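You operate a simulated robot arm through the tools that you are given. There is no shell and no other tool. Be economical: measure what you need, move in short steps, check, and stop when the job is done.

Carry out the task below with a simulated robot arm. There is one attempt and no reset: what you move stays moved.

Task
View the orange jar, give it the drops that the window asks for and view it again.
Fine: it must read GOOD; no drop too many, none beside the jar; leave it at the viewer.
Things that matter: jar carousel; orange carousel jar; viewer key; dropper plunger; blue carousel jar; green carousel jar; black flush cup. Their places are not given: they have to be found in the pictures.

Only the result counts: the job must be done as asked and must still hold three seconds after the hand-in. Knocking over, shifting, dropping, spilling or breaking anything else fails it.

Robot
A 7-joint arm with a two-finger parallel gripper, fixed in place. Base frame: the origin is at the foot of the arm, x ahead of it, y to its left, z up; the work surface is at about z = 0.714. Units: m, rad, N and s.
With the tool pointing down near the work surface it reaches from about 0.16 to 0.66 m from the base axis. Its first joint turns from -1.152 to 1.152 rad. Payload 2.4 kg.
Tool frame: the origin (TCP) lies between the finger pads and is the grasp point; the fingertips stand 0.03 m ahead of it; z points along the fingers, y is the line along which they close. The gripper opens to 0.094 m. The fingers are 0.028 m wide and 0.01 m thick; the gripper's body (0.05 by 0.096 m) begins 0.055 m behind the TCP.
Orientation is that of the tool frame in the base frame, as [roll, pitch, yaw] about the fixed x, y, z axes, in that order (R = Rz(yaw) Ry(pitch) Rx(roll)). With the fingers straight down and closing along the base's y, the tool's x points along the base's -x, its y along +y and its z along -z.

Tools
- The arm moves only by the tool send_rows. Its argument "deltas" is a list of rows, each a list of 2 entries, a list of its own where there are three numbers: the shift along the tool's x, y, z in units of 25 mm (1.0 is 25 mm), then the turn, a rotation vector about the tool's x, y, z in units of 5 degrees (1.0 is 5 degrees). In form: [[[dx, dy, dz], [rx, ry, rz]], ...]. A call has 1 to 8 rows; each row shifts and turns the commanded pose from where the row before left it, along the tool's axes as they then stand. "grip" is the closure, from 0 (fully open) to 1 (shut), set as the call begins (left out, the last holds). A call with a number of a shift or a turn outside -1 to 1 is refused whole. A row lasts 0.2 s, in which the tool goes at most 0.05 m and 0.15 rad; a call with a longer step from one row to the next is refused whole, and so is a gripper value outside its range. Where a pose cannot be reached the arm comes as near as it can. A force on the tool above 40 N (or 10 N above the force at the start of the call, whichever is more), or a blocked arm, ends the call early, and 0.2 s more pass. The fingers move at their own pace (about 0.153 m/s each) and stop on an object; they squeeze with about 28 N. The grip force told is the motor's: it shows also when the fingers shut on nothing. Time passes only in rows, and 0.2 s behind the last, so rows that do not move let the fingers close. It gives the time, the measured TCP pose, the force on the tool (base axes), the opening and the grip force at its end, in the units of the frame above (readings bear some noise), and new pictures: "pictures" is both (left out), scene, wrist or none.
- Cameras (640 x 400 px; columns grow to the right, rows downward): "scene" is fixed at [0.0454, 0.4738, 1.4516]; the picture's right is [-0.72, -0.70, 0.00], its down [-0.35, 0.35, -0.87] and it looks along [0.61, -0.62, -0.50] (base axes); focal length 335 px, centre (320, 200). "wrist" rides on the gripper at [0.076, 0.014, -0.103] in the tool frame; the picture's right is [-0.18, 0.98, 0.00], its down [-0.75, -0.14, -0.64] and it looks along [-0.63, -0.12, 0.77] (tool axes); focal length 243 px, centre (320, 200).
- locate(camera, pixels): for up to 12 pixels [column, row] of the newest picture of that camera ("zoom" is the newest enlarged one), the place [x, y, z] in the base frame of the surface seen there, good to about 0.003 m. It takes no simulated time.
- enlarge(camera, box): a new picture of the part [left, top, right, bottom] of that camera's present view, enlarged. It takes no simulated time.
- job_done(): hands the job in; it is judged then, once.

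Keep the steps short. Do not move on a guess: measure, check each grasp and each placing, and mend mistakes. In all there are 80 turns and 170 pictures (those below and enlarged ones count). Leave the gripper open and the arm clear of the work at the hand-in unless told otherwise, and finish with a single line.

The tools are called after ">>>" by a JSON object that holds its "fn" and its "kwargs". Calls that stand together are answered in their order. send_rows: Moves the arm, as the interface text tells. Its arguments: {"type":"object","properties":{"deltas":{"type":"array","items":{"type":"array"}},"grip":{"type":"number"},"pictures":{"type":"string","enum":["both","scene","wrist","none"]}},"required":["deltas"]} The other tools are called the same way: locate (camera, pixels) gives the place of the surface under pixels of a picture; enlarge (camera, box) takes an enlarged picture of a part of a camera's view; job_done () hands the job in.

At the start:

```text
clock: 0.0
ee_pos: [0.4034, -0.093, 1.2477]
tcp_rot: [3.141, 0.002, 3.139]
ft_force: [0.4, -0.1, 0.4]
width: 0.0938
gripper_force: 0.2
```

scene: 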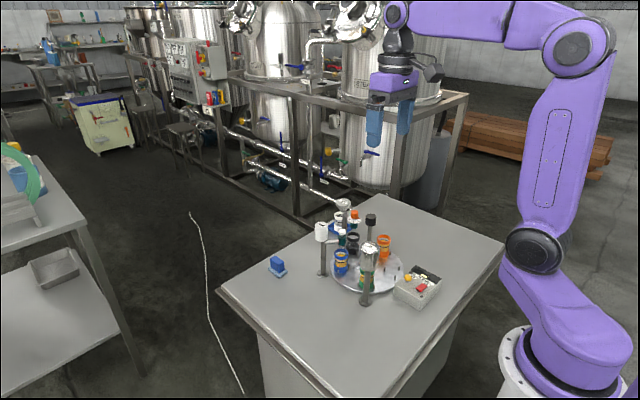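
wrist: 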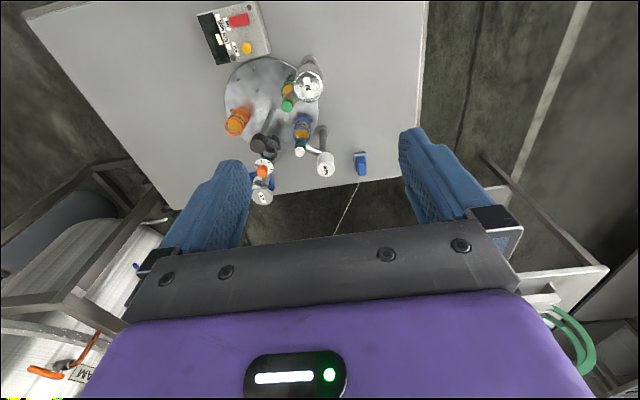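

I see the carousel and a box with a window and keys. I enlarge both views to identify the parts.

>>> {"fn": "enlarge", "kwargs": {"camera": "scene", "box": [260, 190, 450, 310]}}

>>> {"fn": "enlarge", "kwargs": {"camera": "wrist", "box": [180, 0, 380, 210]}}

```text
3.33 times, centred on (355, 250) of scene
```

zoom: 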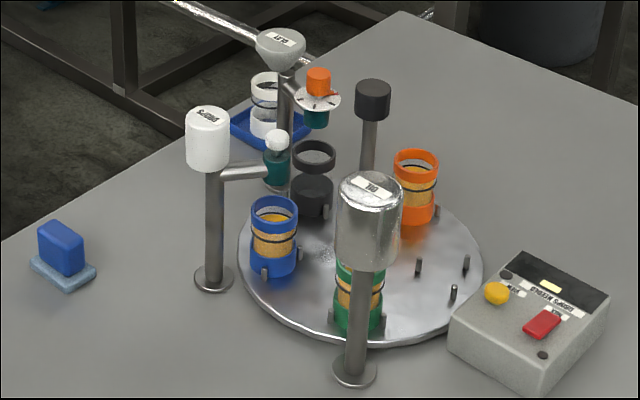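

```text
1.90 times, centred on (280, 105) of wrist
```

zoom: 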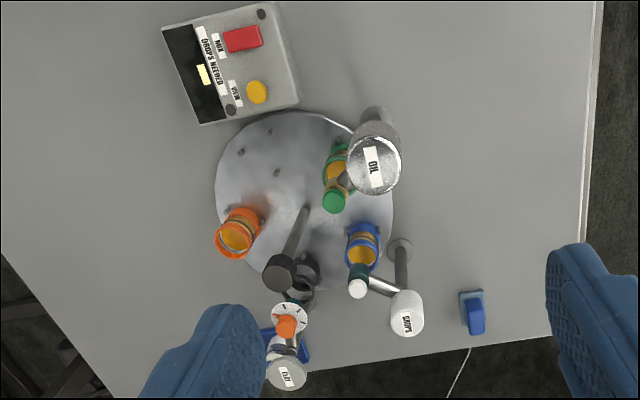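

The stations are labelled, and the box has yellow and red keys. I locate the main items in the wrist zoom and the scene.

>>> {"fn": "locate", "kwargs": {"camera": "zoom", "pixels": [[241, 39], [256, 92], [204, 74], [280, 270], [357, 289], [335, 200], [286, 326], [237, 236], [362, 254], [405, 300], [375, 150], [305, 207]]}}

>>> {"fn": "enlarge", "kwargs": {"camera": "scene", "box": [385, 255, 450, 310]}}

>>> {"fn": "enlarge", "kwargs": {"camera": "scene", "box": [310, 190, 410, 255]}}

>>> {"fn": "enlarge", "kwargs": {"camera": "wrist", "box": [210, 50, 350, 210]}}

```text
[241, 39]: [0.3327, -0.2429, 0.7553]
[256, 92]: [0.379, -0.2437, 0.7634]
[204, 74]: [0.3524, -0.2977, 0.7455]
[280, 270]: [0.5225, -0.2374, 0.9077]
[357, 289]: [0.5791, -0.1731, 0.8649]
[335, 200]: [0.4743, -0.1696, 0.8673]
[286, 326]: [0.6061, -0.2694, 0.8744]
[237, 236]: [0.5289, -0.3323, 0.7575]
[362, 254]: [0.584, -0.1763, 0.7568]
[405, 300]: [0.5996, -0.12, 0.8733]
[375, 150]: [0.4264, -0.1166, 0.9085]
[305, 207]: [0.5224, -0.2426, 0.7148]
```

```text
7.27 times, centred on (418, 282) of scene
```

zoom: 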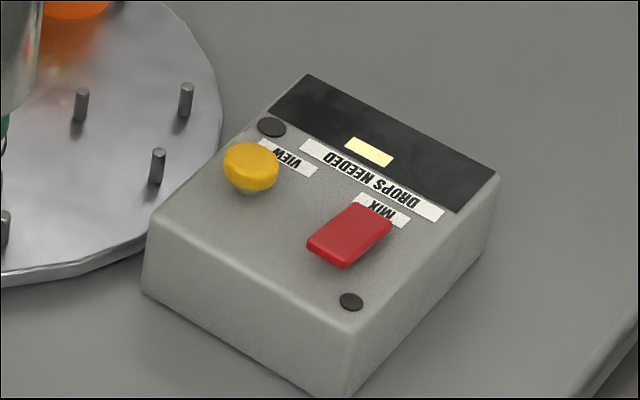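

```text
6.15 times, centred on (360, 222) of scene
```

zoom: 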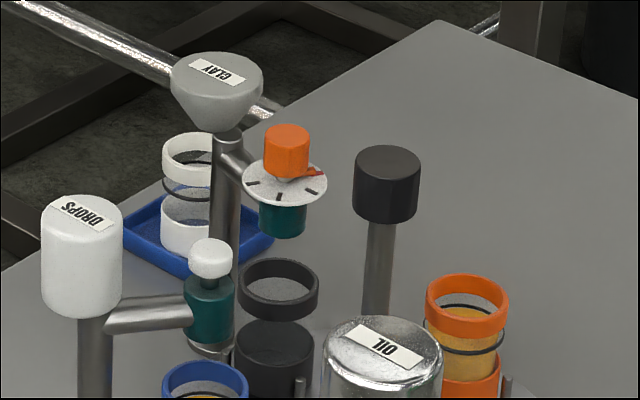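

```text
2.50 times, centred on (280, 130) of wrist
```

zoom: 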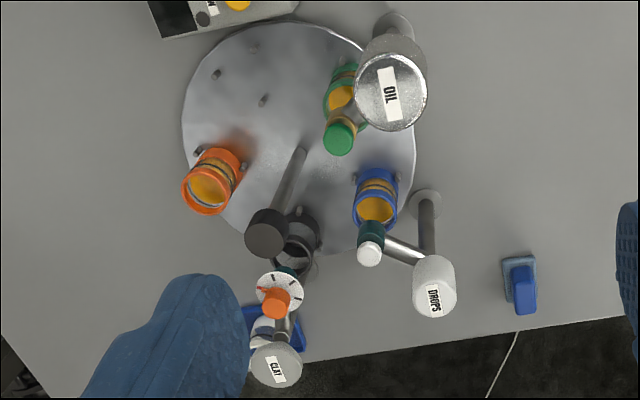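

I measure carousel geometry: pins, jars, rim, nozzle positions.

>>> {"fn": "locate", "kwargs": {"camera": "zoom", "pixels": [[215, 73], [253, 46], [262, 100], [187, 150], [300, 22], [411, 170], [245, 166], [199, 150], [370, 228], [303, 262], [339, 138], [278, 300]]}}

>>> {"fn": "locate", "kwargs": {"camera": "scene", "pixels": [[342, 252], [385, 238], [353, 236], [370, 220], [342, 231], [354, 214], [364, 278], [370, 262], [399, 263], [385, 268], [396, 277], [368, 250]]}}

```text
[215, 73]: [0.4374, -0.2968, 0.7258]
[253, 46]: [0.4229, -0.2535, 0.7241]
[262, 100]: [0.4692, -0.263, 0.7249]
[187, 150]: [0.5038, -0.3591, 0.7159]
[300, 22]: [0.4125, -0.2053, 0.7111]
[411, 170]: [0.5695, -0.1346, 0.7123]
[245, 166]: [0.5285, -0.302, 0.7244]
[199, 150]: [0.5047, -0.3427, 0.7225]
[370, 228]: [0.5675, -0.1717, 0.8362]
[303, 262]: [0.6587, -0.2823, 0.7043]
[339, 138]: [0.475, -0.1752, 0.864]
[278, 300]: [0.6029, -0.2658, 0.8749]
```

```text
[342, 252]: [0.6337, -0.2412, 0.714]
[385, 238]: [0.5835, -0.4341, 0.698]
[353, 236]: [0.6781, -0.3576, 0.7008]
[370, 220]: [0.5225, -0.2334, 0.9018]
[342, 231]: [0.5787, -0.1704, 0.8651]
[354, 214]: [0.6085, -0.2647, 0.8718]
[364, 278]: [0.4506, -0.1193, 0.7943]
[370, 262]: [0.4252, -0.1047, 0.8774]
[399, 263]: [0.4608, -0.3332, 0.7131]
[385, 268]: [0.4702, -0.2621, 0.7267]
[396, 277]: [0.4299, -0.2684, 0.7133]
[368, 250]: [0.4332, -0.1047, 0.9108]
```

The carousel (five slots, centre ≈ (0.522,-0.24)) has a black knob on a central post. The viewer slot beside the box is empty, and orange is one slot (72°) away from it. I move above the knob.

>>> {"fn": "send_rows", "kwargs": {"deltas": [[[-0.594, -0.725, 1], [0, 0, 0]], [[-0.594, -0.725, 1], [0, 0, 0]], [[-0.594, -0.725, 1], [0, 0, 0]], [[-0.594, -0.725, 1], [0, 0, 0]], [[-0.594, -0.725, 1], [0, 0, 0]], [[-0.594, -0.725, 1], [0, 0, 0]], [[-0.594, -0.725, 1], [0, 0, 0]], [[-0.594, -0.725, 1], [0, 0, 0]]], "grip": 0}}

```text
clock: 1.8
ee_pos: [0.5199, -0.238, 1.0478]
tcp_rot: [3.141, 0.003, 3.139]
ft_force: [0.0, 0.2, 0.9]
width: 0.0943
gripper_force: 0.1
```

scene: 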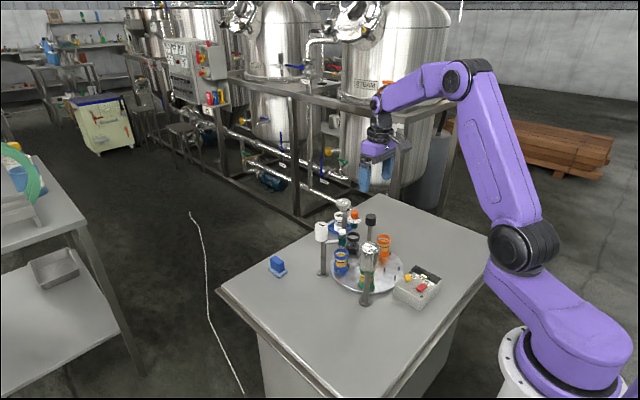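
wrist: 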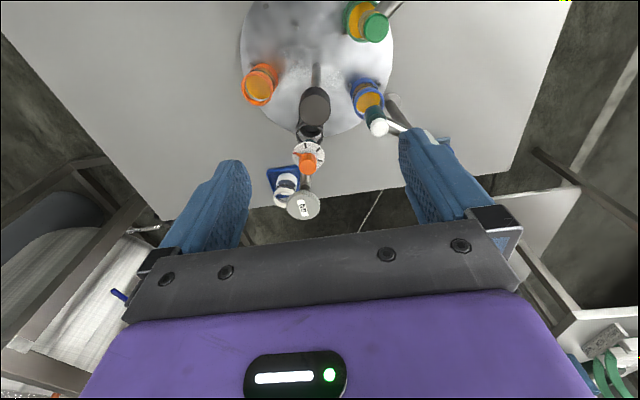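

I refine the knob's edges from the wrist view.

>>> {"fn": "locate", "kwargs": {"camera": "wrist", "pixels": [[315, 93], [303, 104], [327, 106], [315, 104], [315, 114], [316, 76]]}}

>>> {"fn": "enlarge", "kwargs": {"camera": "wrist", "box": [225, 0, 425, 225]}}

```text
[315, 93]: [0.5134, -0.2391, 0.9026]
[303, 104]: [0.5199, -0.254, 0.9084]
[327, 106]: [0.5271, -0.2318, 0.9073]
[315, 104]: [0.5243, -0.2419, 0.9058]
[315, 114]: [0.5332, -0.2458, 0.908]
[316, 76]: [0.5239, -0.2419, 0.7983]
```

```text
1.78 times, centred on (325, 112) of wrist
```

zoom: 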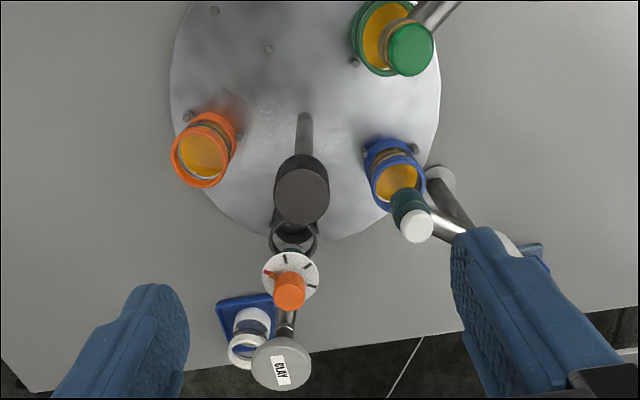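

Knob centre ≈ (0.523,-0.241), top 0.908. I descend over it, fingers along ±y.

>>> {"fn": "send_rows", "kwargs": {"deltas": [[[-0.1, -0.1, 0.9], [0, 0, 0]], [[0, 0, 0.9], [0, 0, 0]], [[0, 0, 0.9], [0, 0, 0]], [[0, 0, 0.9], [0, 0, 0]], [[0, 0, 0.9], [0, 0, 0]], [[0, 0, 0.9], [0, 0, 0]], [[0, 0, 0.8], [0, 0, 0]]]}}

>>> {"fn": "enlarge", "kwargs": {"camera": "scene", "box": [260, 160, 450, 310]}}

```text
clock: 3.4
ee_pos: [0.5233, -0.2414, 0.8934]
tcp_rot: [-3.141, 0.0, -3.141]
ft_force: [-0.6, 0.6, -0.2]
width: 0.0943
gripper_force: 0.1
```

scene: 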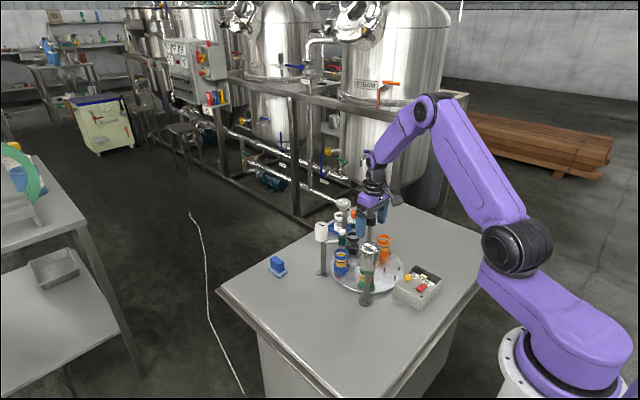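
wrist: 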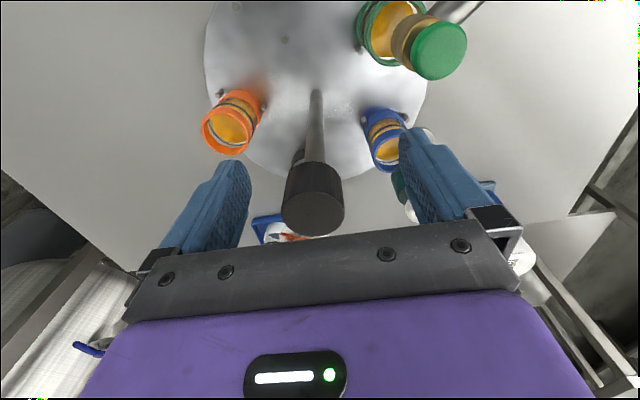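

```text
2.67 times, centred on (355, 235) of scene
```

zoom: 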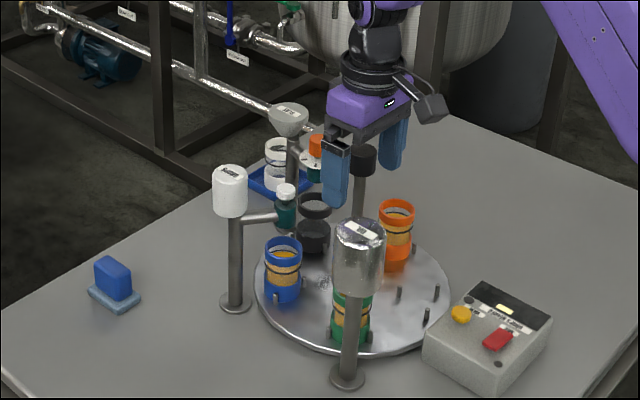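

The fingers straddle the knob. I close on it.

>>> {"fn": "send_rows", "kwargs": {"deltas": [[[0, 0, 0], [0, 0, 0]], [[0, 0, 0], [0, 0, 0]]], "grip": 1, "pictures": "wrist"}}

>>> {"fn": "locate", "kwargs": {"camera": "wrist", "pixels": [[227, 128], [387, 152], [395, 35], [286, 40], [220, 92], [265, 105], [315, 92], [405, 116], [364, 121]]}}

```text
clock: 4.0
ee_pos: [0.5245, -0.2458, 0.8941]
tcp_rot: [-3.137, 0.007, 3.136]
ft_force: [12.5, -26.4, -12.7]
width: 0.0341
gripper_force: 44.8
```

wrist: 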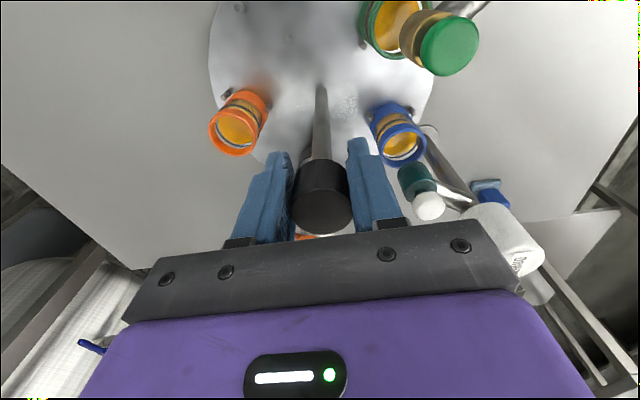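

```text
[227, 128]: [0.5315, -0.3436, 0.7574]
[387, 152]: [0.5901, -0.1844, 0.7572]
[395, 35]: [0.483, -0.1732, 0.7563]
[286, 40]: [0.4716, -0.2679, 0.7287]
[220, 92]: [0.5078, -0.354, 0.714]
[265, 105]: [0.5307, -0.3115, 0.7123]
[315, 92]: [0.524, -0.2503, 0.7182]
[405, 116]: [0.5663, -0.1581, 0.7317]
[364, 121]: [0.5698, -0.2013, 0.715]
```

The knob pulled the fingers toward -y (‑26 N), so the real centre is near (0.525,-0.247). I relieve that by shifting the command, and check the force.

>>> {"fn": "send_rows", "kwargs": {"deltas": [[[-0.04, -0.18, 0], [0, 0, 0]], [[0, 0, 0], [0, 0, 0]]], "pictures": "none"}}

```text
clock: 4.6
ee_pos: [0.5251, -0.2452, 0.8946]
tcp_rot: [-3.14, 0.004, -3.141]
ft_force: [4.6, -14.2, 0.4]
width: 0.033
gripper_force: 45.3
```

>>> {"fn": "send_rows", "kwargs": {"deltas": [[[-0.03, -0.15, 0], [0, 0, 0]], [[0, 0, 0], [0, 0, 0]]], "pictures": "none"}}

```text
clock: 5.2
ee_pos: [0.5263, -0.2444, 0.8935]
tcp_rot: [3.141, -0.001, -3.139]
ft_force: [-1.1, 9.0, 20.3]
width: 0.0329
gripper_force: 45.1
```

The force changed sign, so the centre is ≈ -0.245. I back off slightly and turn a small test angle clockwise (from above).

>>> {"fn": "send_rows", "kwargs": {"deltas": [[[0, 0.05, 0], [0, 0, 0.6]], [[0, 0, 0], [0, 0, 1]], [[0, 0, 0], [0, 0, 1]]]}}

>>> {"fn": "enlarge", "kwargs": {"camera": "scene", "box": [260, 160, 450, 310]}}

```text
clock: 6.0
ee_pos: [0.5269, -0.2446, 0.893]
tcp_rot: [3.139, 0.003, 2.917]
ft_force: [8.1, 20.7, 22.8]
width: 0.0322
gripper_force: 45.5
```

scene: 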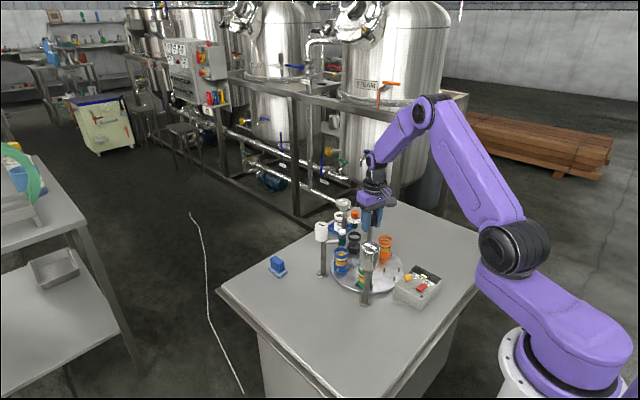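
wrist: 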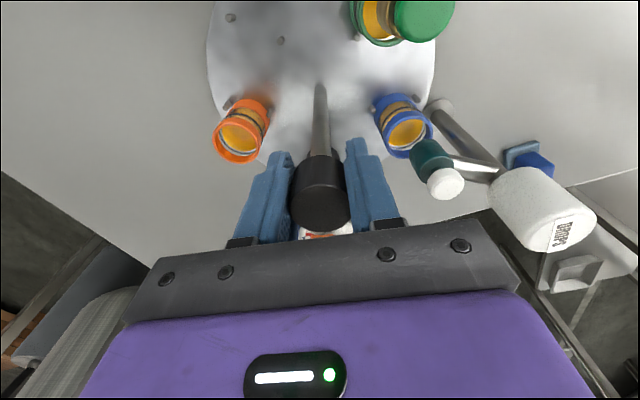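

```text
2.67 times, centred on (355, 235) of scene
```

zoom: 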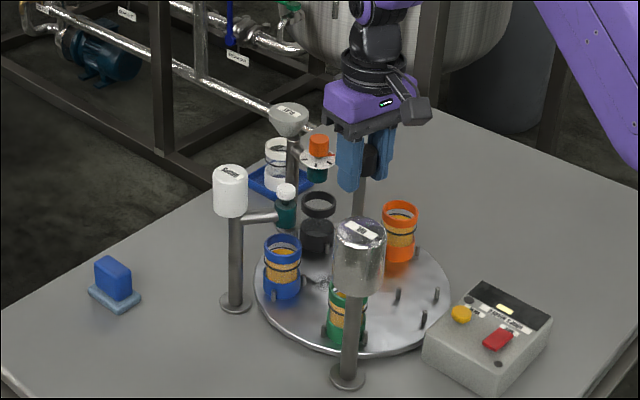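

The carousel turns with the knob (13° so far). I relieve the side force and continue turning.

>>> {"fn": "send_rows", "kwargs": {"deltas": [[[0, 0.13, -0.1], [0, 0, 0.4]], [[0, 0, 0], [0, 0, 1]], [[0, 0, 0], [0, 0, 1]]], "pictures": "none"}}

```text
clock: 6.8
ee_pos: [0.5271, -0.2443, 0.8929]
tcp_rot: [-3.141, 0.001, 2.704]
ft_force: [23.5, 8.1, -24.7]
width: 0.0323
gripper_force: 44.7
```

>>> {"fn": "send_rows", "kwargs": {"deltas": [[[-0.09, 0.09, 0.05], [0, 0, 0.5]], [[0, 0, 0], [0, 0, 1]], [[0, 0, 0], [0, 0, 1]], [[0, 0, 0], [0, 0, 1]]], "pictures": "none"}}

```text
clock: 7.8
ee_pos: [0.5285, -0.2434, 0.8936]
tcp_rot: [-3.14, -0.003, 2.397]
ft_force: [-5.2, 14.6, 2.9]
width: 0.0321
gripper_force: 45.1
```

42.7° turned. I continue about 20° more with slight relief and then look.

>>> {"fn": "send_rows", "kwargs": {"deltas": [[[0.07, 0.07, 0], [0, 0, 0.9]], [[0, 0, 0], [0, 0, 1]], [[0, 0, 0], [0, 0, 1]], [[0, 0, 0], [0, 0, 1]]]}}

>>> {"fn": "enlarge", "kwargs": {"camera": "scene", "box": [260, 160, 450, 310]}}

```text
clock: 8.8
ee_pos: [0.5285, -0.2432, 0.8934]
tcp_rot: [3.14, 0.002, 2.053]
ft_force: [3.6, -6.0, -17.8]
width: 0.0318
gripper_force: 45.5
```

scene: 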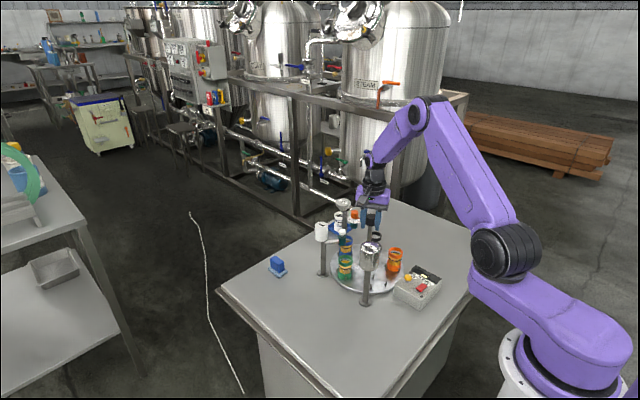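
wrist: 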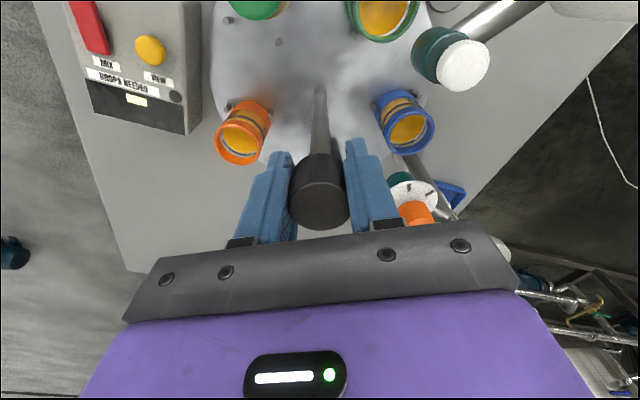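

```text
2.67 times, centred on (355, 235) of scene
```

zoom: 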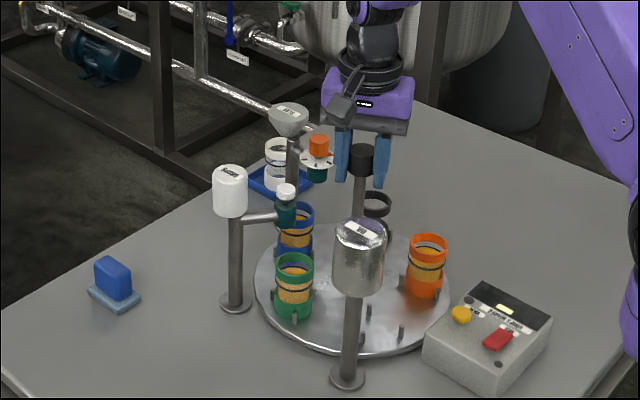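

62.4° turned; stations and slots are spaced 72° and were aligned at start. I turn the remaining 9.6°.

>>> {"fn": "send_rows", "kwargs": {"deltas": [[[0, 0, 0.05], [0, 0, 0.9]], [[0, 0, 0], [0, 0, 0.97]], [[0, 0, 0], [0, 0, 0]]], "pictures": "wrist"}}

>>> {"fn": "enlarge", "kwargs": {"camera": "scene", "box": [300, 190, 450, 310]}}

```text
clock: 9.6
ee_pos: [0.5293, -0.2427, 0.8941]
tcp_rot: [3.14, 0.0, 1.892]
ft_force: [0.5, -11.0, 6.8]
width: 0.0319
gripper_force: 44.6
```

wrist: 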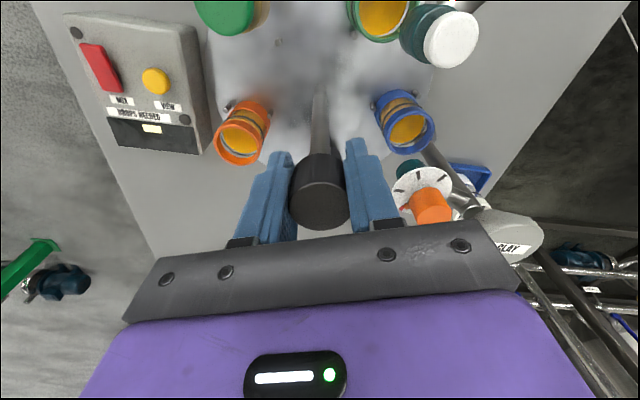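

```text
3.33 times, centred on (375, 250) of scene
```

zoom: 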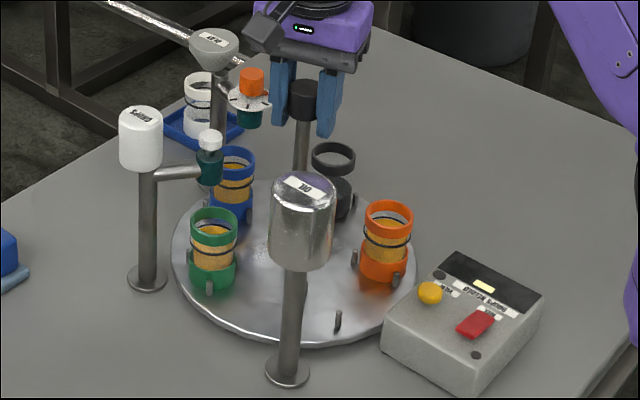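

71.6° turned; orange stands where the empty viewer slot was. I open the fingers partly to release, then rise.

>>> {"fn": "send_rows", "kwargs": {"deltas": [[[0, 0, 0], [0, 0, 0]], [[0, 0, 0], [0, 0, 0]], [[0, 0, -0.8], [0, 0, 0]], [[0, 0, -1], [0, 0, 0]], [[0, 0, -1], [0, 0, 0]], [[0, 0, -1], [0, 0, 0]]], "grip": 0.4, "pictures": "wrist"}}

>>> {"fn": "enlarge", "kwargs": {"camera": "scene", "box": [300, 190, 450, 310]}}

>>> {"fn": "locate", "kwargs": {"camera": "scene", "pixels": [[408, 277], [422, 287], [393, 269]]}}

```text
clock: 11.0
ee_pos: [0.5261, -0.2406, 0.9877]
tcp_rot: [-3.14, 0.002, 1.895]
ft_force: [0.0, -0.3, -0.5]
width: 0.0566
gripper_force: 0.2
```

wrist: 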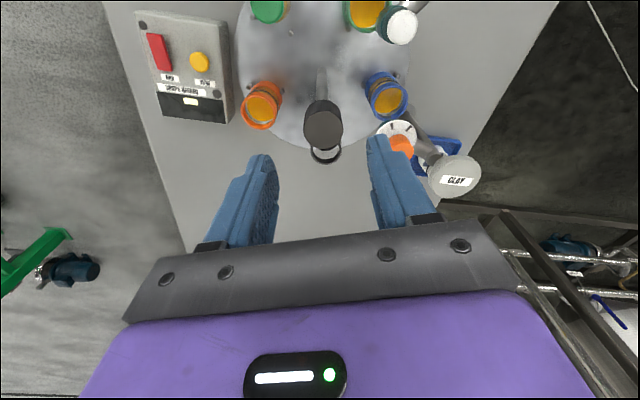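

```text
3.33 times, centred on (375, 250) of scene
```

zoom: 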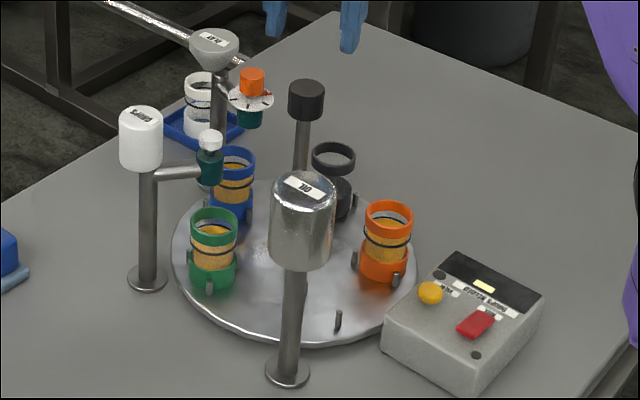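

```text
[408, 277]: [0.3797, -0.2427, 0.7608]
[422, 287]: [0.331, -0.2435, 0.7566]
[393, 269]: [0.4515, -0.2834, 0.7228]
```

Orange is at the viewer. Next I press the yellow VIEW key (0.379,-0.243, top ≈0.764). I shut the fingers, travel over it and unwind the wrist.

>>> {"fn": "send_rows", "kwargs": {"deltas": [[[0.232, -0.697, -0.5], [0, 0, -1]], [[0.292, -0.675, 0], [0, 0, -1]], [[0.35, -0.647, 0], [0, 0, -1]], [[0.405, -0.614, 0], [0, 0, -1]], [[0.456, -0.576, 0], [0, 0, -1]], [[0.505, -0.534, 0], [0, 0, -1]], [[0.55, -0.488, 0], [0, 0, -1]], [[0.59, -0.438, 0], [0, 0, -1]]], "grip": 1, "pictures": "none"}}

>>> {"fn": "send_rows", "kwargs": {"deltas": [[[0, 0, 0.5], [0, 0, -1]], [[0, 0, 0.5], [0, 0, -1]], [[0, 0, 0.5], [0, 0, -1]], [[0, 0, 0.5], [0, 0, -1]], [[0, 0, 0.5], [0, 0, -1]], [[0, 0, 0.5], [0, 0, -1]], [[0, 0, 0.5], [0, 0, -0.3]]], "pictures": "both"}}

```text
clock: 12.8
ee_pos: [0.3801, -0.2409, 1.0]
tcp_rot: [3.141, 0.001, 2.596]
ft_force: [-0.6, -0.1, -0.1]
width: 0.0
gripper_force: 28.3
```

```text
clock: 14.4
ee_pos: [0.3815, -0.2409, 0.9116]
tcp_rot: [-3.141, 0.001, -3.139]
ft_force: [0.5, 0.0, 0.4]
width: 0.0
gripper_force: 27.9
```

scene: 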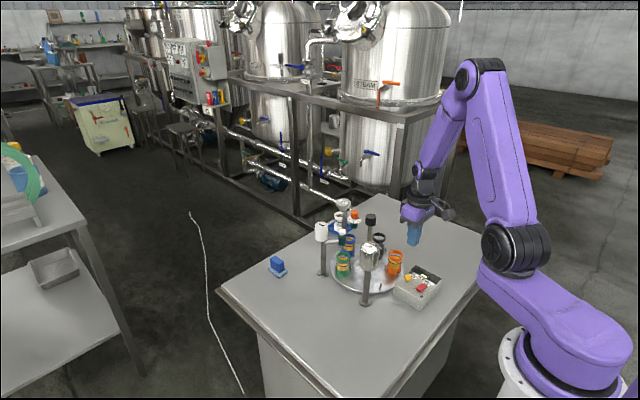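
wrist: 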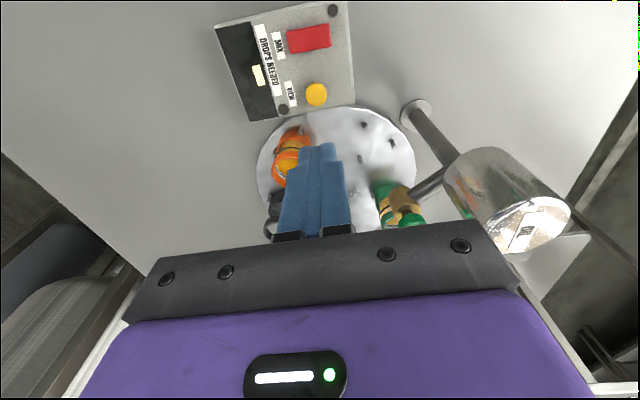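

>>> {"fn": "locate", "kwargs": {"camera": "wrist", "pixels": [[316, 93], [307, 93], [326, 93], [316, 84], [316, 102], [292, 145]]}}

>>> {"fn": "enlarge", "kwargs": {"camera": "wrist", "box": [210, 0, 370, 130]}}

```text
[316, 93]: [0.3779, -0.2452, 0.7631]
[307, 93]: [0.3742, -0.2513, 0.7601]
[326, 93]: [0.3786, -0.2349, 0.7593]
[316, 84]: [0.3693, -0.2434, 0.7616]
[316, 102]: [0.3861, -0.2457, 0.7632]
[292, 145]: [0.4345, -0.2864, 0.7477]
```

```text
3.08 times, centred on (290, 65) of wrist
```

zoom: 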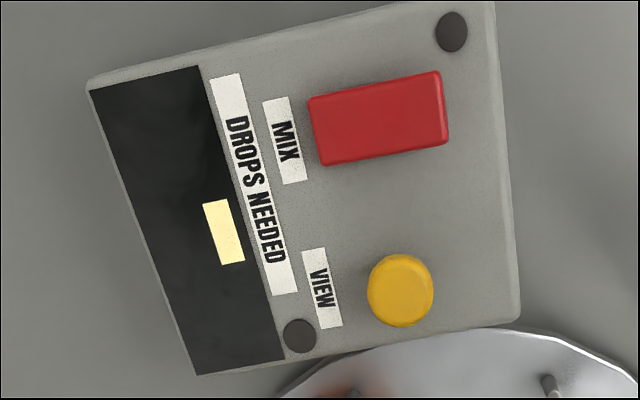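

Key centre (0.378,-0.244); window shows a dash. I align and descend to just above it.

>>> {"fn": "send_rows", "kwargs": {"deltas": [[[0.14, -0.12, 0.9], [0, 0, 0]], [[0, 0, 0.9], [0, 0, 0]], [[0, 0, 0.9], [0, 0, 0]], [[0, 0, 0.9], [0, 0, 0]], [[0, 0, 0.8], [0, 0, 0]]], "pictures": "none"}}

>>> {"fn": "send_rows", "kwargs": {"deltas": [[[0, 0, 0.15], [0, 0, 0]], [[0, 0, 0.15], [0, 0, 0]], [[0, 0, 0.15], [0, 0, 0]], [[0, 0, 0], [0, 0, 0]]], "pictures": "wrist"}}

>>> {"fn": "enlarge", "kwargs": {"camera": "scene", "box": [370, 230, 460, 310]}}

```text
clock: 15.6
ee_pos: [0.3784, -0.2442, 0.8012]
tcp_rot: [3.142, 0.002, -3.139]
ft_force: [0.3, -0.9, 0.0]
width: 0.0
gripper_force: 28.0
```

```text
clock: 16.6
ee_pos: [0.379, -0.2461, 0.7913]
tcp_rot: [3.141, 0.003, -3.14]
ft_force: [-0.1, 0.0, 0.3]
width: 0.0
gripper_force: 27.9
```

wrist: 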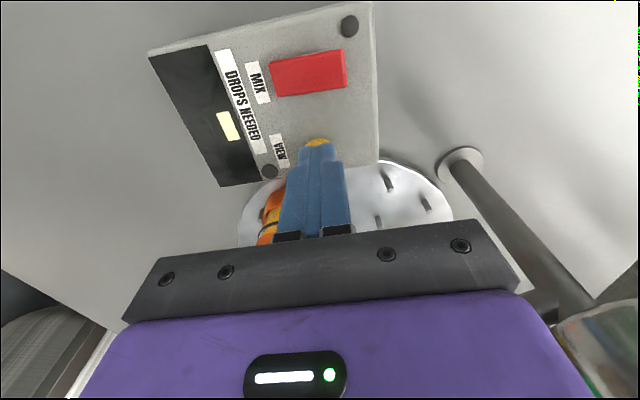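

```text
5.00 times, centred on (415, 270) of scene
```

zoom: 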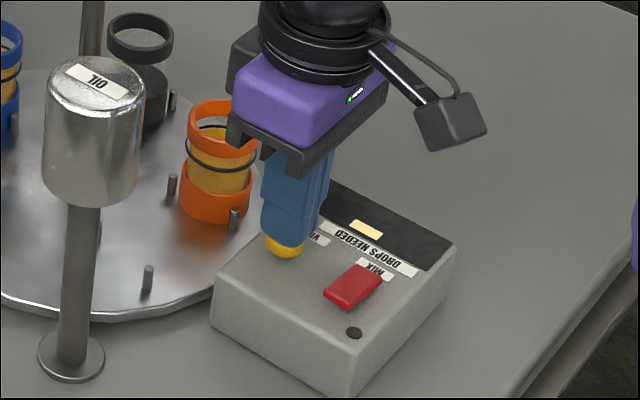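

Almost touching (tip 0.761, no force). I press on a few millimetres.

>>> {"fn": "send_rows", "kwargs": {"deltas": [[[0, 0, 0.1], [0, 0, 0]], [[0, 0, 0.1], [0, 0, 0]], [[0, 0, 0], [0, 0, 0]]], "pictures": "wrist"}}

>>> {"fn": "enlarge", "kwargs": {"camera": "wrist", "box": [140, 0, 390, 200]}}

```text
clock: 17.4
ee_pos: [0.3789, -0.2453, 0.7848]
tcp_rot: [3.141, 0.002, -3.141]
ft_force: [2.4, 0.2, 3.9]
width: 0.0001
gripper_force: 27.8
```

wrist: 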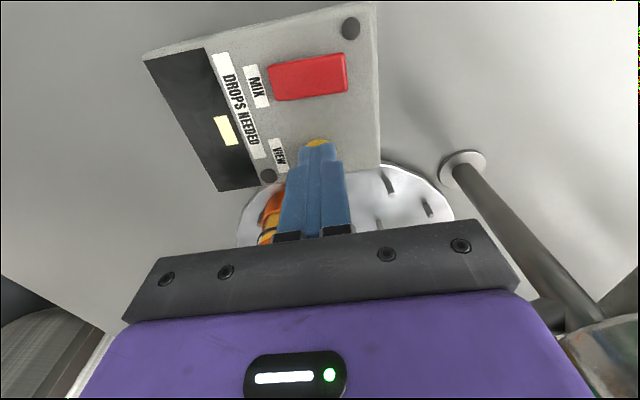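

```text
2.00 times, centred on (265, 100) of wrist
```

zoom: 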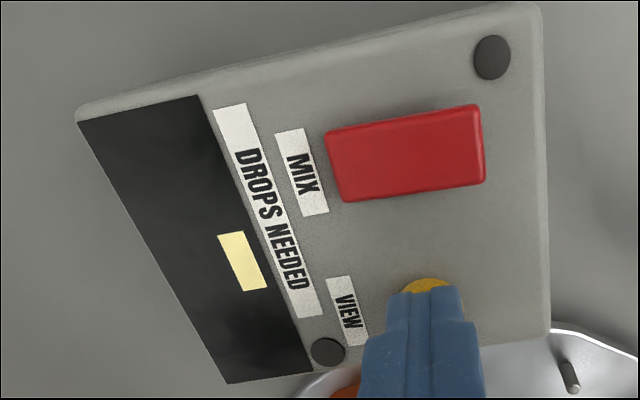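

Contact begins (3.9 N) at tip ≈0.755. I press a bit further.

>>> {"fn": "send_rows", "kwargs": {"deltas": [[[0, 0, 0.1], [0, 0, 0]], [[0, 0, 0.1], [0, 0, 0]], [[0, 0, 0], [0, 0, 0]]], "pictures": "wrist"}}

>>> {"fn": "enlarge", "kwargs": {"camera": "wrist", "box": [140, 0, 390, 200]}}

```text
clock: 18.0
ee_pos: [0.3789, -0.2445, 0.7822]
tcp_rot: [3.141, 0.002, -3.139]
ft_force: [-5.2, 3.4, 31.7]
width: 0.0
gripper_force: 27.8
stopped in row 3: the force on the tool passed its limit (the readings are from after the stop); the commanded pose is now the measured one
```

wrist: 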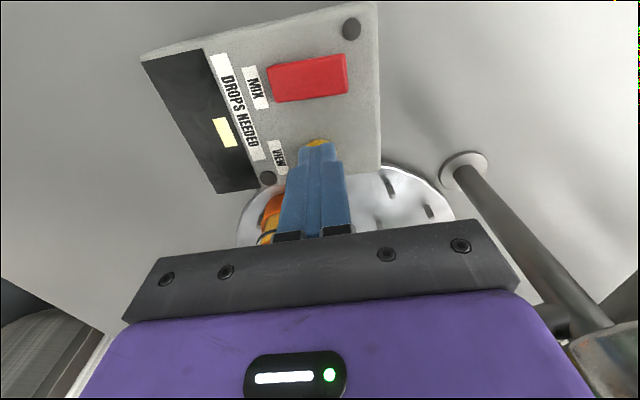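

```text
2.00 times, centred on (265, 100) of wrist
```

zoom: 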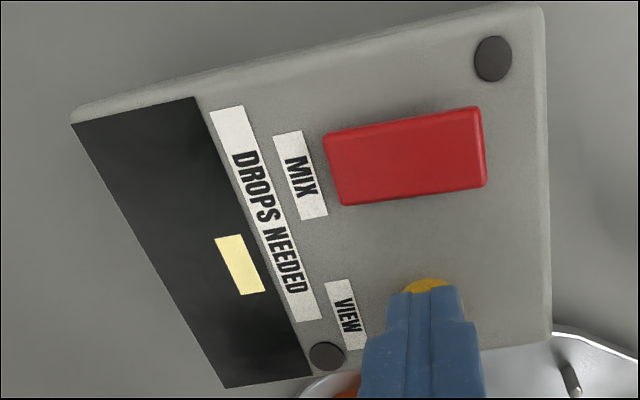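

The key bottomed out. I release it and look at the window.

>>> {"fn": "send_rows", "kwargs": {"deltas": [[[0, 0, -0.5], [0, 0, 0]], [[0, 0, -0.8], [0, 0, 0]], [[0, 0, 0], [0, 0, 0]], [[0, 0, 0], [0, 0, 0]]], "pictures": "wrist"}}

>>> {"fn": "enlarge", "kwargs": {"camera": "scene", "box": [390, 250, 450, 305]}}

>>> {"fn": "enlarge", "kwargs": {"camera": "wrist", "box": [140, 0, 390, 200]}}

```text
clock: 19.0
ee_pos: [0.3785, -0.2455, 0.8132]
tcp_rot: [3.14, 0.003, -3.139]
ft_force: [0.5, -1.2, 0.4]
width: 0.0002
gripper_force: 27.9
```

wrist: 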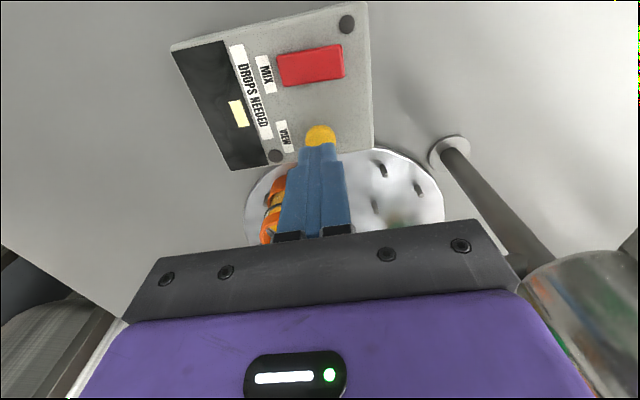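

```text
7.27 times, centred on (420, 278) of scene
```

zoom: 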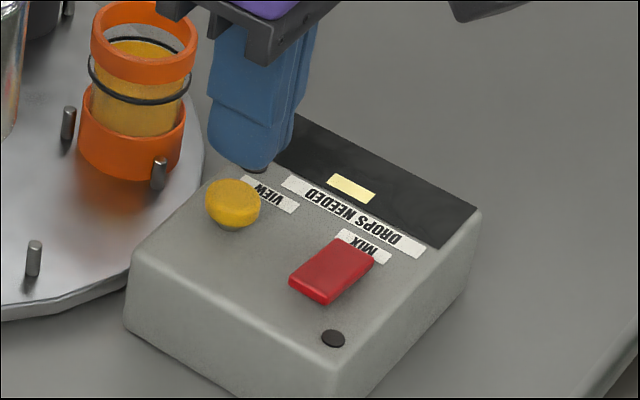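

```text
2.00 times, centred on (265, 100) of wrist
```

zoom: 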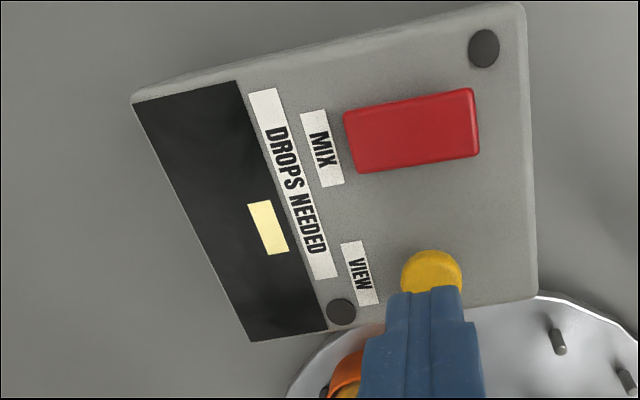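

The window still shows the dash. Comparing pins with the first picture, the outer pin sits at about (397.7,274) rather than (395,278), so the carousel looks under-rotated by some degrees. I measure.

>>> {"fn": "locate", "kwargs": {"camera": "scene", "pixels": [[398, 273], [398, 275], [385, 266], [385, 268], [380, 285], [380, 287]]}}

>>> {"fn": "enlarge", "kwargs": {"camera": "scene", "box": [310, 200, 420, 310]}}

```text
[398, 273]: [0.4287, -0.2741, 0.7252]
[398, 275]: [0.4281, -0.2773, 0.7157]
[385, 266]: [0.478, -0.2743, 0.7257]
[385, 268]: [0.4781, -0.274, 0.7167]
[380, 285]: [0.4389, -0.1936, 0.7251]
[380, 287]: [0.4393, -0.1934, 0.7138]
```

```text
3.64 times, centred on (365, 255) of scene
```

zoom: 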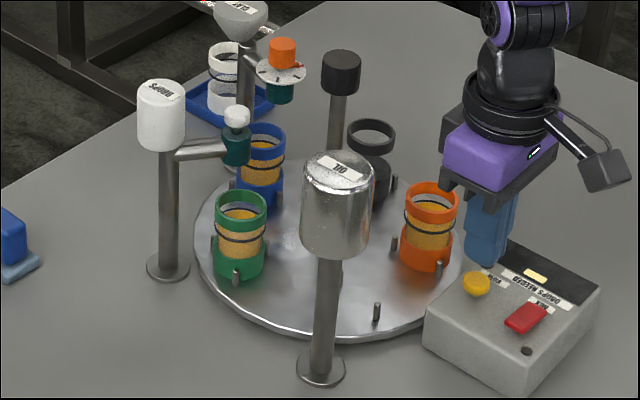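

Pins show it's short by ≈13° (outer pin angle 198° vs 186° at first; the grip slipped a bit). I go back to the knob.

>>> {"fn": "send_rows", "kwargs": {"deltas": [[[0, 0, -1], [0, 0, 0]], [[0, 0, -1], [0, 0, 0]], [[0, 0, -1], [0, 0, 0]], [[0, 0, -1], [0, 0, 0]], [[-0.98, 0.02, -0.7], [0, 0, 0]], [[-0.98, 0.02, -0.7], [0, 0, 0]], [[-0.98, 0.02, -0.7], [0, 0, 0]], [[-0.98, 0.02, -0.7], [0, 0, 0]]], "grip": 0.2, "pictures": "none"}}

>>> {"fn": "send_rows", "kwargs": {"deltas": [[[-1, 0, 0], [0, 0, 0]], [[-1, 0, 0], [0, 0, 0]], [[0, 0, 0], [0, 0, 0]]], "pictures": "wrist"}}

```text
clock: 20.8
ee_pos: [0.4772, -0.2439, 0.9859]
tcp_rot: [-3.142, 0.001, -3.139]
ft_force: [0.3, 0.1, -0.2]
width: 0.0753
gripper_force: 0.0
```

```text
clock: 21.6
ee_pos: [0.5277, -0.2432, 0.9859]
tcp_rot: [3.141, 0.001, -3.139]
ft_force: [0.2, -0.2, 0.8]
width: 0.0752
gripper_force: 0.0
```

wrist: 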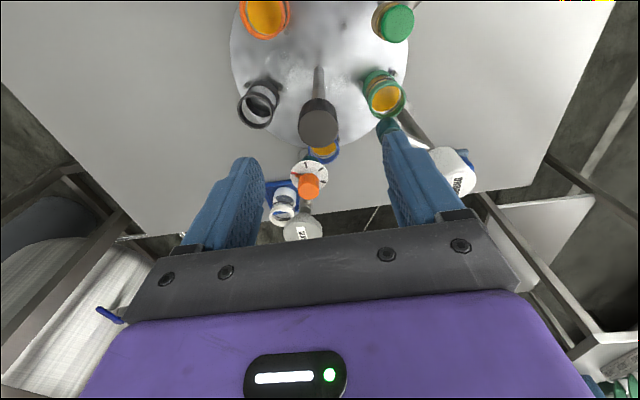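

Centred over the knob. I descend and then grip.

>>> {"fn": "send_rows", "kwargs": {"deltas": [[[0.04, -0.03, 0.9], [0, 0, 0]], [[0, 0, 0.9], [0, 0, 0]], [[0, 0, 0.9], [0, 0, 0]], [[0, 0, 1], [0, 0, 0]]], "pictures": "none"}}

>>> {"fn": "send_rows", "kwargs": {"deltas": [[[0, 0, 0], [0, 0, 0]], [[0, 0, 0], [0, 0, 0]], [[0, 0, 0], [0, 0, 0]]], "grip": 1, "pictures": "none"}}

```text
clock: 22.6
ee_pos: [0.5263, -0.244, 0.8925]
tcp_rot: [3.141, 0.002, -3.14]
ft_force: [0.1, 0.2, 0.3]
width: 0.0752
gripper_force: 0.1
```

```text
clock: 23.4
ee_pos: [0.5271, -0.2458, 0.8929]
tcp_rot: [-3.139, 0.007, 3.141]
ft_force: [15.0, -13.5, -10.6]
width: 0.0313
gripper_force: 44.5
```

Good grip. I relieve the side force and turn 13° more clockwise, then check the pins.

>>> {"fn": "send_rows", "kwargs": {"deltas": [[[-0.08, -0.08, -0.02], [0, 0, 0.6]], [[0, 0, 0], [0, 0, 1]], [[0, 0, 0], [0, 0, 1]], [[0, 0, 0], [0, 0, 0]]], "pictures": "scene"}}

>>> {"fn": "enlarge", "kwargs": {"camera": "scene", "box": [310, 200, 420, 310]}}

```text
clock: 24.4
ee_pos: [0.528, -0.2449, 0.893]
tcp_rot: [3.139, -0.001, 2.915]
ft_force: [4.2, -1.6, -2.1]
width: 0.0312
gripper_force: 45.3
```

scene: 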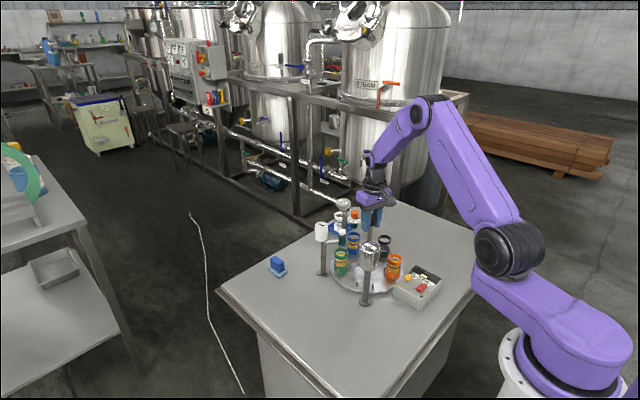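

```text
3.64 times, centred on (365, 255) of scene
```

zoom: 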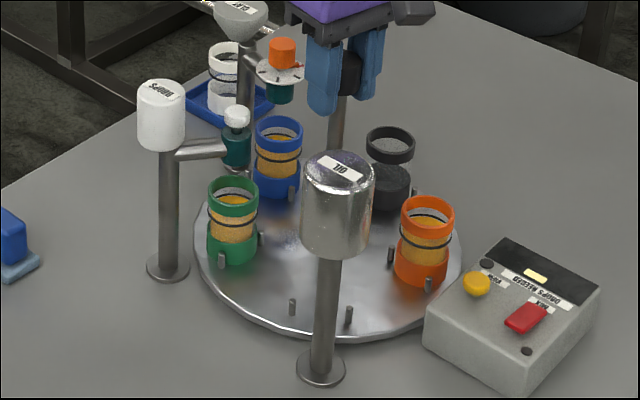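

>>> {"fn": "locate", "kwargs": {"camera": "zoom", "pixels": [[391, 252], [428, 281], [221, 258], [292, 302], [349, 311], [261, 236], [235, 190], [427, 210], [235, 200]]}}

```text
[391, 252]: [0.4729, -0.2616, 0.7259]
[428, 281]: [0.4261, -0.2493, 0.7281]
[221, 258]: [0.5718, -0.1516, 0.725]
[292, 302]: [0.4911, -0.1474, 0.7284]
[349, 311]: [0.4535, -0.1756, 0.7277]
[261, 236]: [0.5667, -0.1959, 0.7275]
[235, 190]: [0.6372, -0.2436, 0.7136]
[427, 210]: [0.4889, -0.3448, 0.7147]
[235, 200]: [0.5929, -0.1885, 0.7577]
```

Averaging the pins, the slot sits ≈195° while the stations are ≈198°, so it is slightly over. I turn back 2.5° and re-measure.

>>> {"fn": "send_rows", "kwargs": {"deltas": [[[0, 0, 0], [0, 0, -0.5]], [[0, 0, 0], [0, 0, 0]]], "pictures": "none"}}

>>> {"fn": "enlarge", "kwargs": {"camera": "scene", "box": [310, 230, 420, 310]}}

```text
clock: 25.0
ee_pos: [0.5274, -0.244, 0.8944]
tcp_rot: [3.139, 0.002, 2.961]
ft_force: [2.6, -0.3, 4.3]
width: 0.0312
gripper_force: 45.1
```

```text
5.00 times, centred on (365, 270) of scene
```

zoom: 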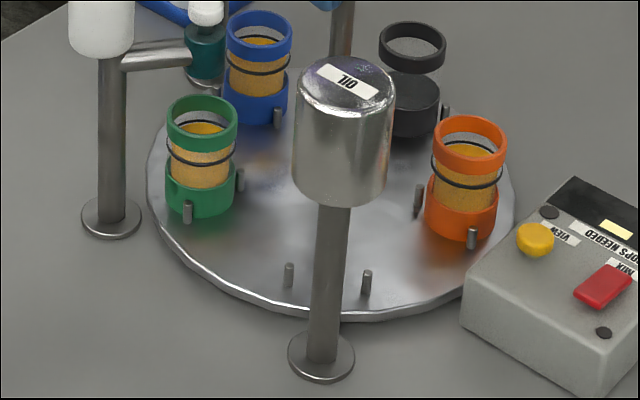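

>>> {"fn": "locate", "kwargs": {"camera": "zoom", "pixels": [[289, 267], [366, 274], [187, 205], [241, 173], [418, 190], [471, 233], [278, 112], [446, 109]]}}

```text
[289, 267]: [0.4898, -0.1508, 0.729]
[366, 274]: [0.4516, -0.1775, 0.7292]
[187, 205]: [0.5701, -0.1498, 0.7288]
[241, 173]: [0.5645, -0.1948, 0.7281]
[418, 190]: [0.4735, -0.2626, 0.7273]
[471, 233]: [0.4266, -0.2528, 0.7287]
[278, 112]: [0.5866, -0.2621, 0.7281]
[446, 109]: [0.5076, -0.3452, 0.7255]
```

Recomputed with the pin circle centre (0.530,-0.244): slots at 198.4°, stations at ≈199°. It's aligned. I release and rise.

>>> {"fn": "send_rows", "kwargs": {"deltas": [[[0, 0, 0], [0, 0, 0]], [[0, 0, 0], [0, 0, 0]], [[0, 0, -1], [0, 0, 0]], [[0, 0, -1], [0, 0, 0]], [[0, 0, -1], [0, 0, -1]], [[0, 0, -0.8], [0, 0, -1]]], "grip": 0.4, "pictures": "none"}}

>>> {"fn": "send_rows", "kwargs": {"deltas": [[[1, 0, 0], [0, 0, 0]], [[1, 0, 0], [0, 0, 0]], [[1, 0, 0], [0, 0, 0]], [[1, 0, 0], [0, 0, 0]], [[1, 0, 0], [0, 0, 0]], [[0.92, 0, 0.6], [0, 0, 0]], [[0, 0, 0.9], [0, 0, 0]], [[0, 0, 0.9], [0, 0, 0]]], "grip": 1, "pictures": "wrist"}}

>>> {"fn": "enlarge", "kwargs": {"camera": "scene", "box": [310, 230, 420, 310]}}

```text
clock: 26.4
ee_pos: [0.5282, -0.2449, 0.9889]
tcp_rot: [3.139, 0.001, 3.136]
ft_force: [-0.1, 0.4, -0.4]
width: 0.0567
gripper_force: 0.1
```

```text
clock: 28.2
ee_pos: [0.3793, -0.2437, 0.9263]
tcp_rot: [3.141, 0.002, 3.134]
ft_force: [-0.5, -0.5, -0.5]
width: 0.0
gripper_force: 27.8
```

wrist: 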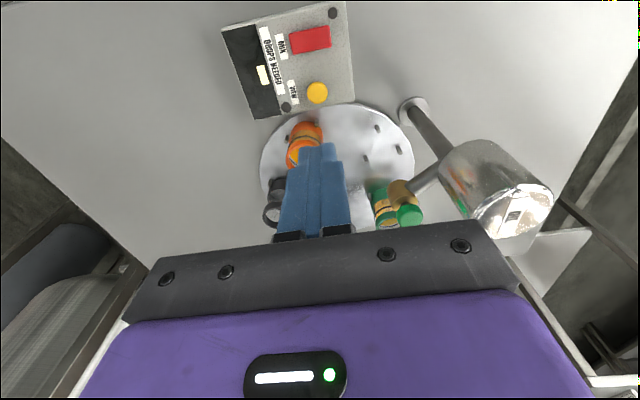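

```text
5.00 times, centred on (365, 270) of scene
```

zoom: 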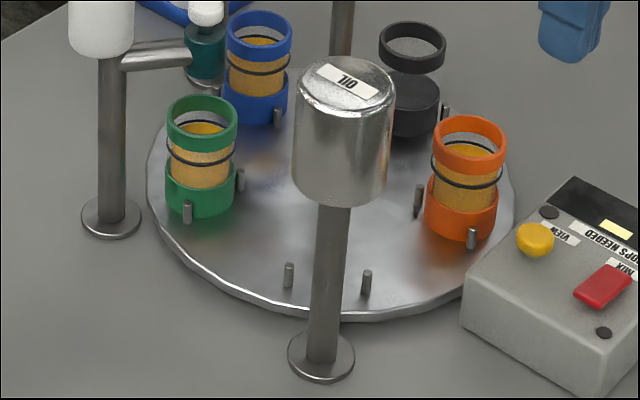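

The carousel stayed put. I press VIEW.

>>> {"fn": "send_rows", "kwargs": {"deltas": [[[0, 0, 0.95], [0, 0, 0]], [[0, 0, 0.95], [0, 0, 0]], [[0, 0, 0.95], [0, 0, 0]], [[0, 0, 0.95], [0, 0, 0]], [[0, 0, 0.95], [0, 0, 0]], [[0, 0, 0.6], [0, 0, 0]], [[0, 0, 0.2], [0, 0, 0]], [[0, 0, 0.1], [0, 0, 0]]], "pictures": "none"}}

>>> {"fn": "send_rows", "kwargs": {"deltas": [[[0, 0, 0.1], [0, 0, 0]], [[0, 0, 0], [0, 0, 0]], [[0, 0, 0], [0, 0, 0]]], "pictures": "wrist"}}

>>> {"fn": "enlarge", "kwargs": {"camera": "wrist", "box": [140, 0, 390, 200]}}

```text
clock: 30.0
ee_pos: [0.3794, -0.243, 0.7849]
tcp_rot: [3.139, -0.001, 3.135]
ft_force: [-3.0, 4.2, 9.8]
width: 0.0002
gripper_force: 28.0
```

```text
clock: 30.8
ee_pos: [0.3797, -0.2444, 0.783]
tcp_rot: [-3.141, 0.001, 3.135]
ft_force: [-5.3, 7.5, 30.5]
width: 0.0001
gripper_force: 28.6
```

wrist: 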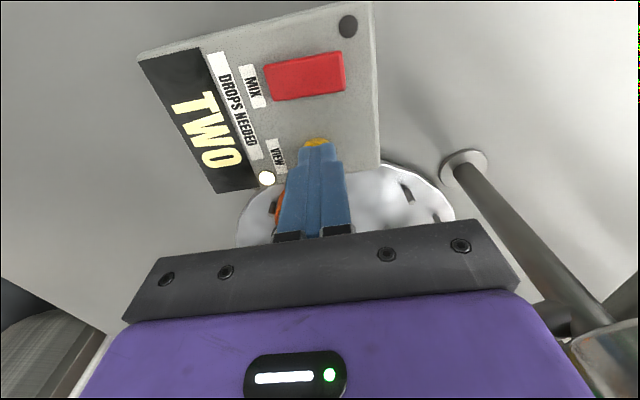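

```text
2.00 times, centred on (265, 100) of wrist
```

zoom: 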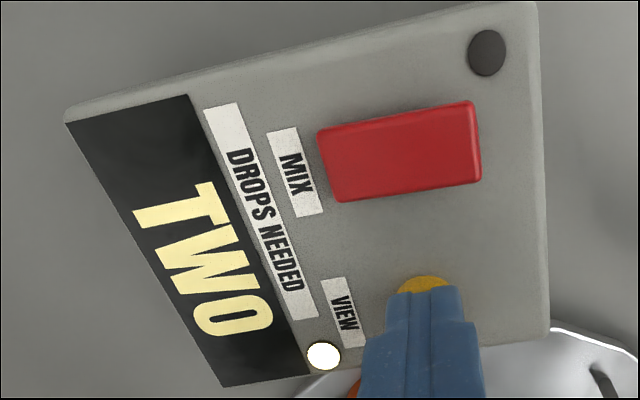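

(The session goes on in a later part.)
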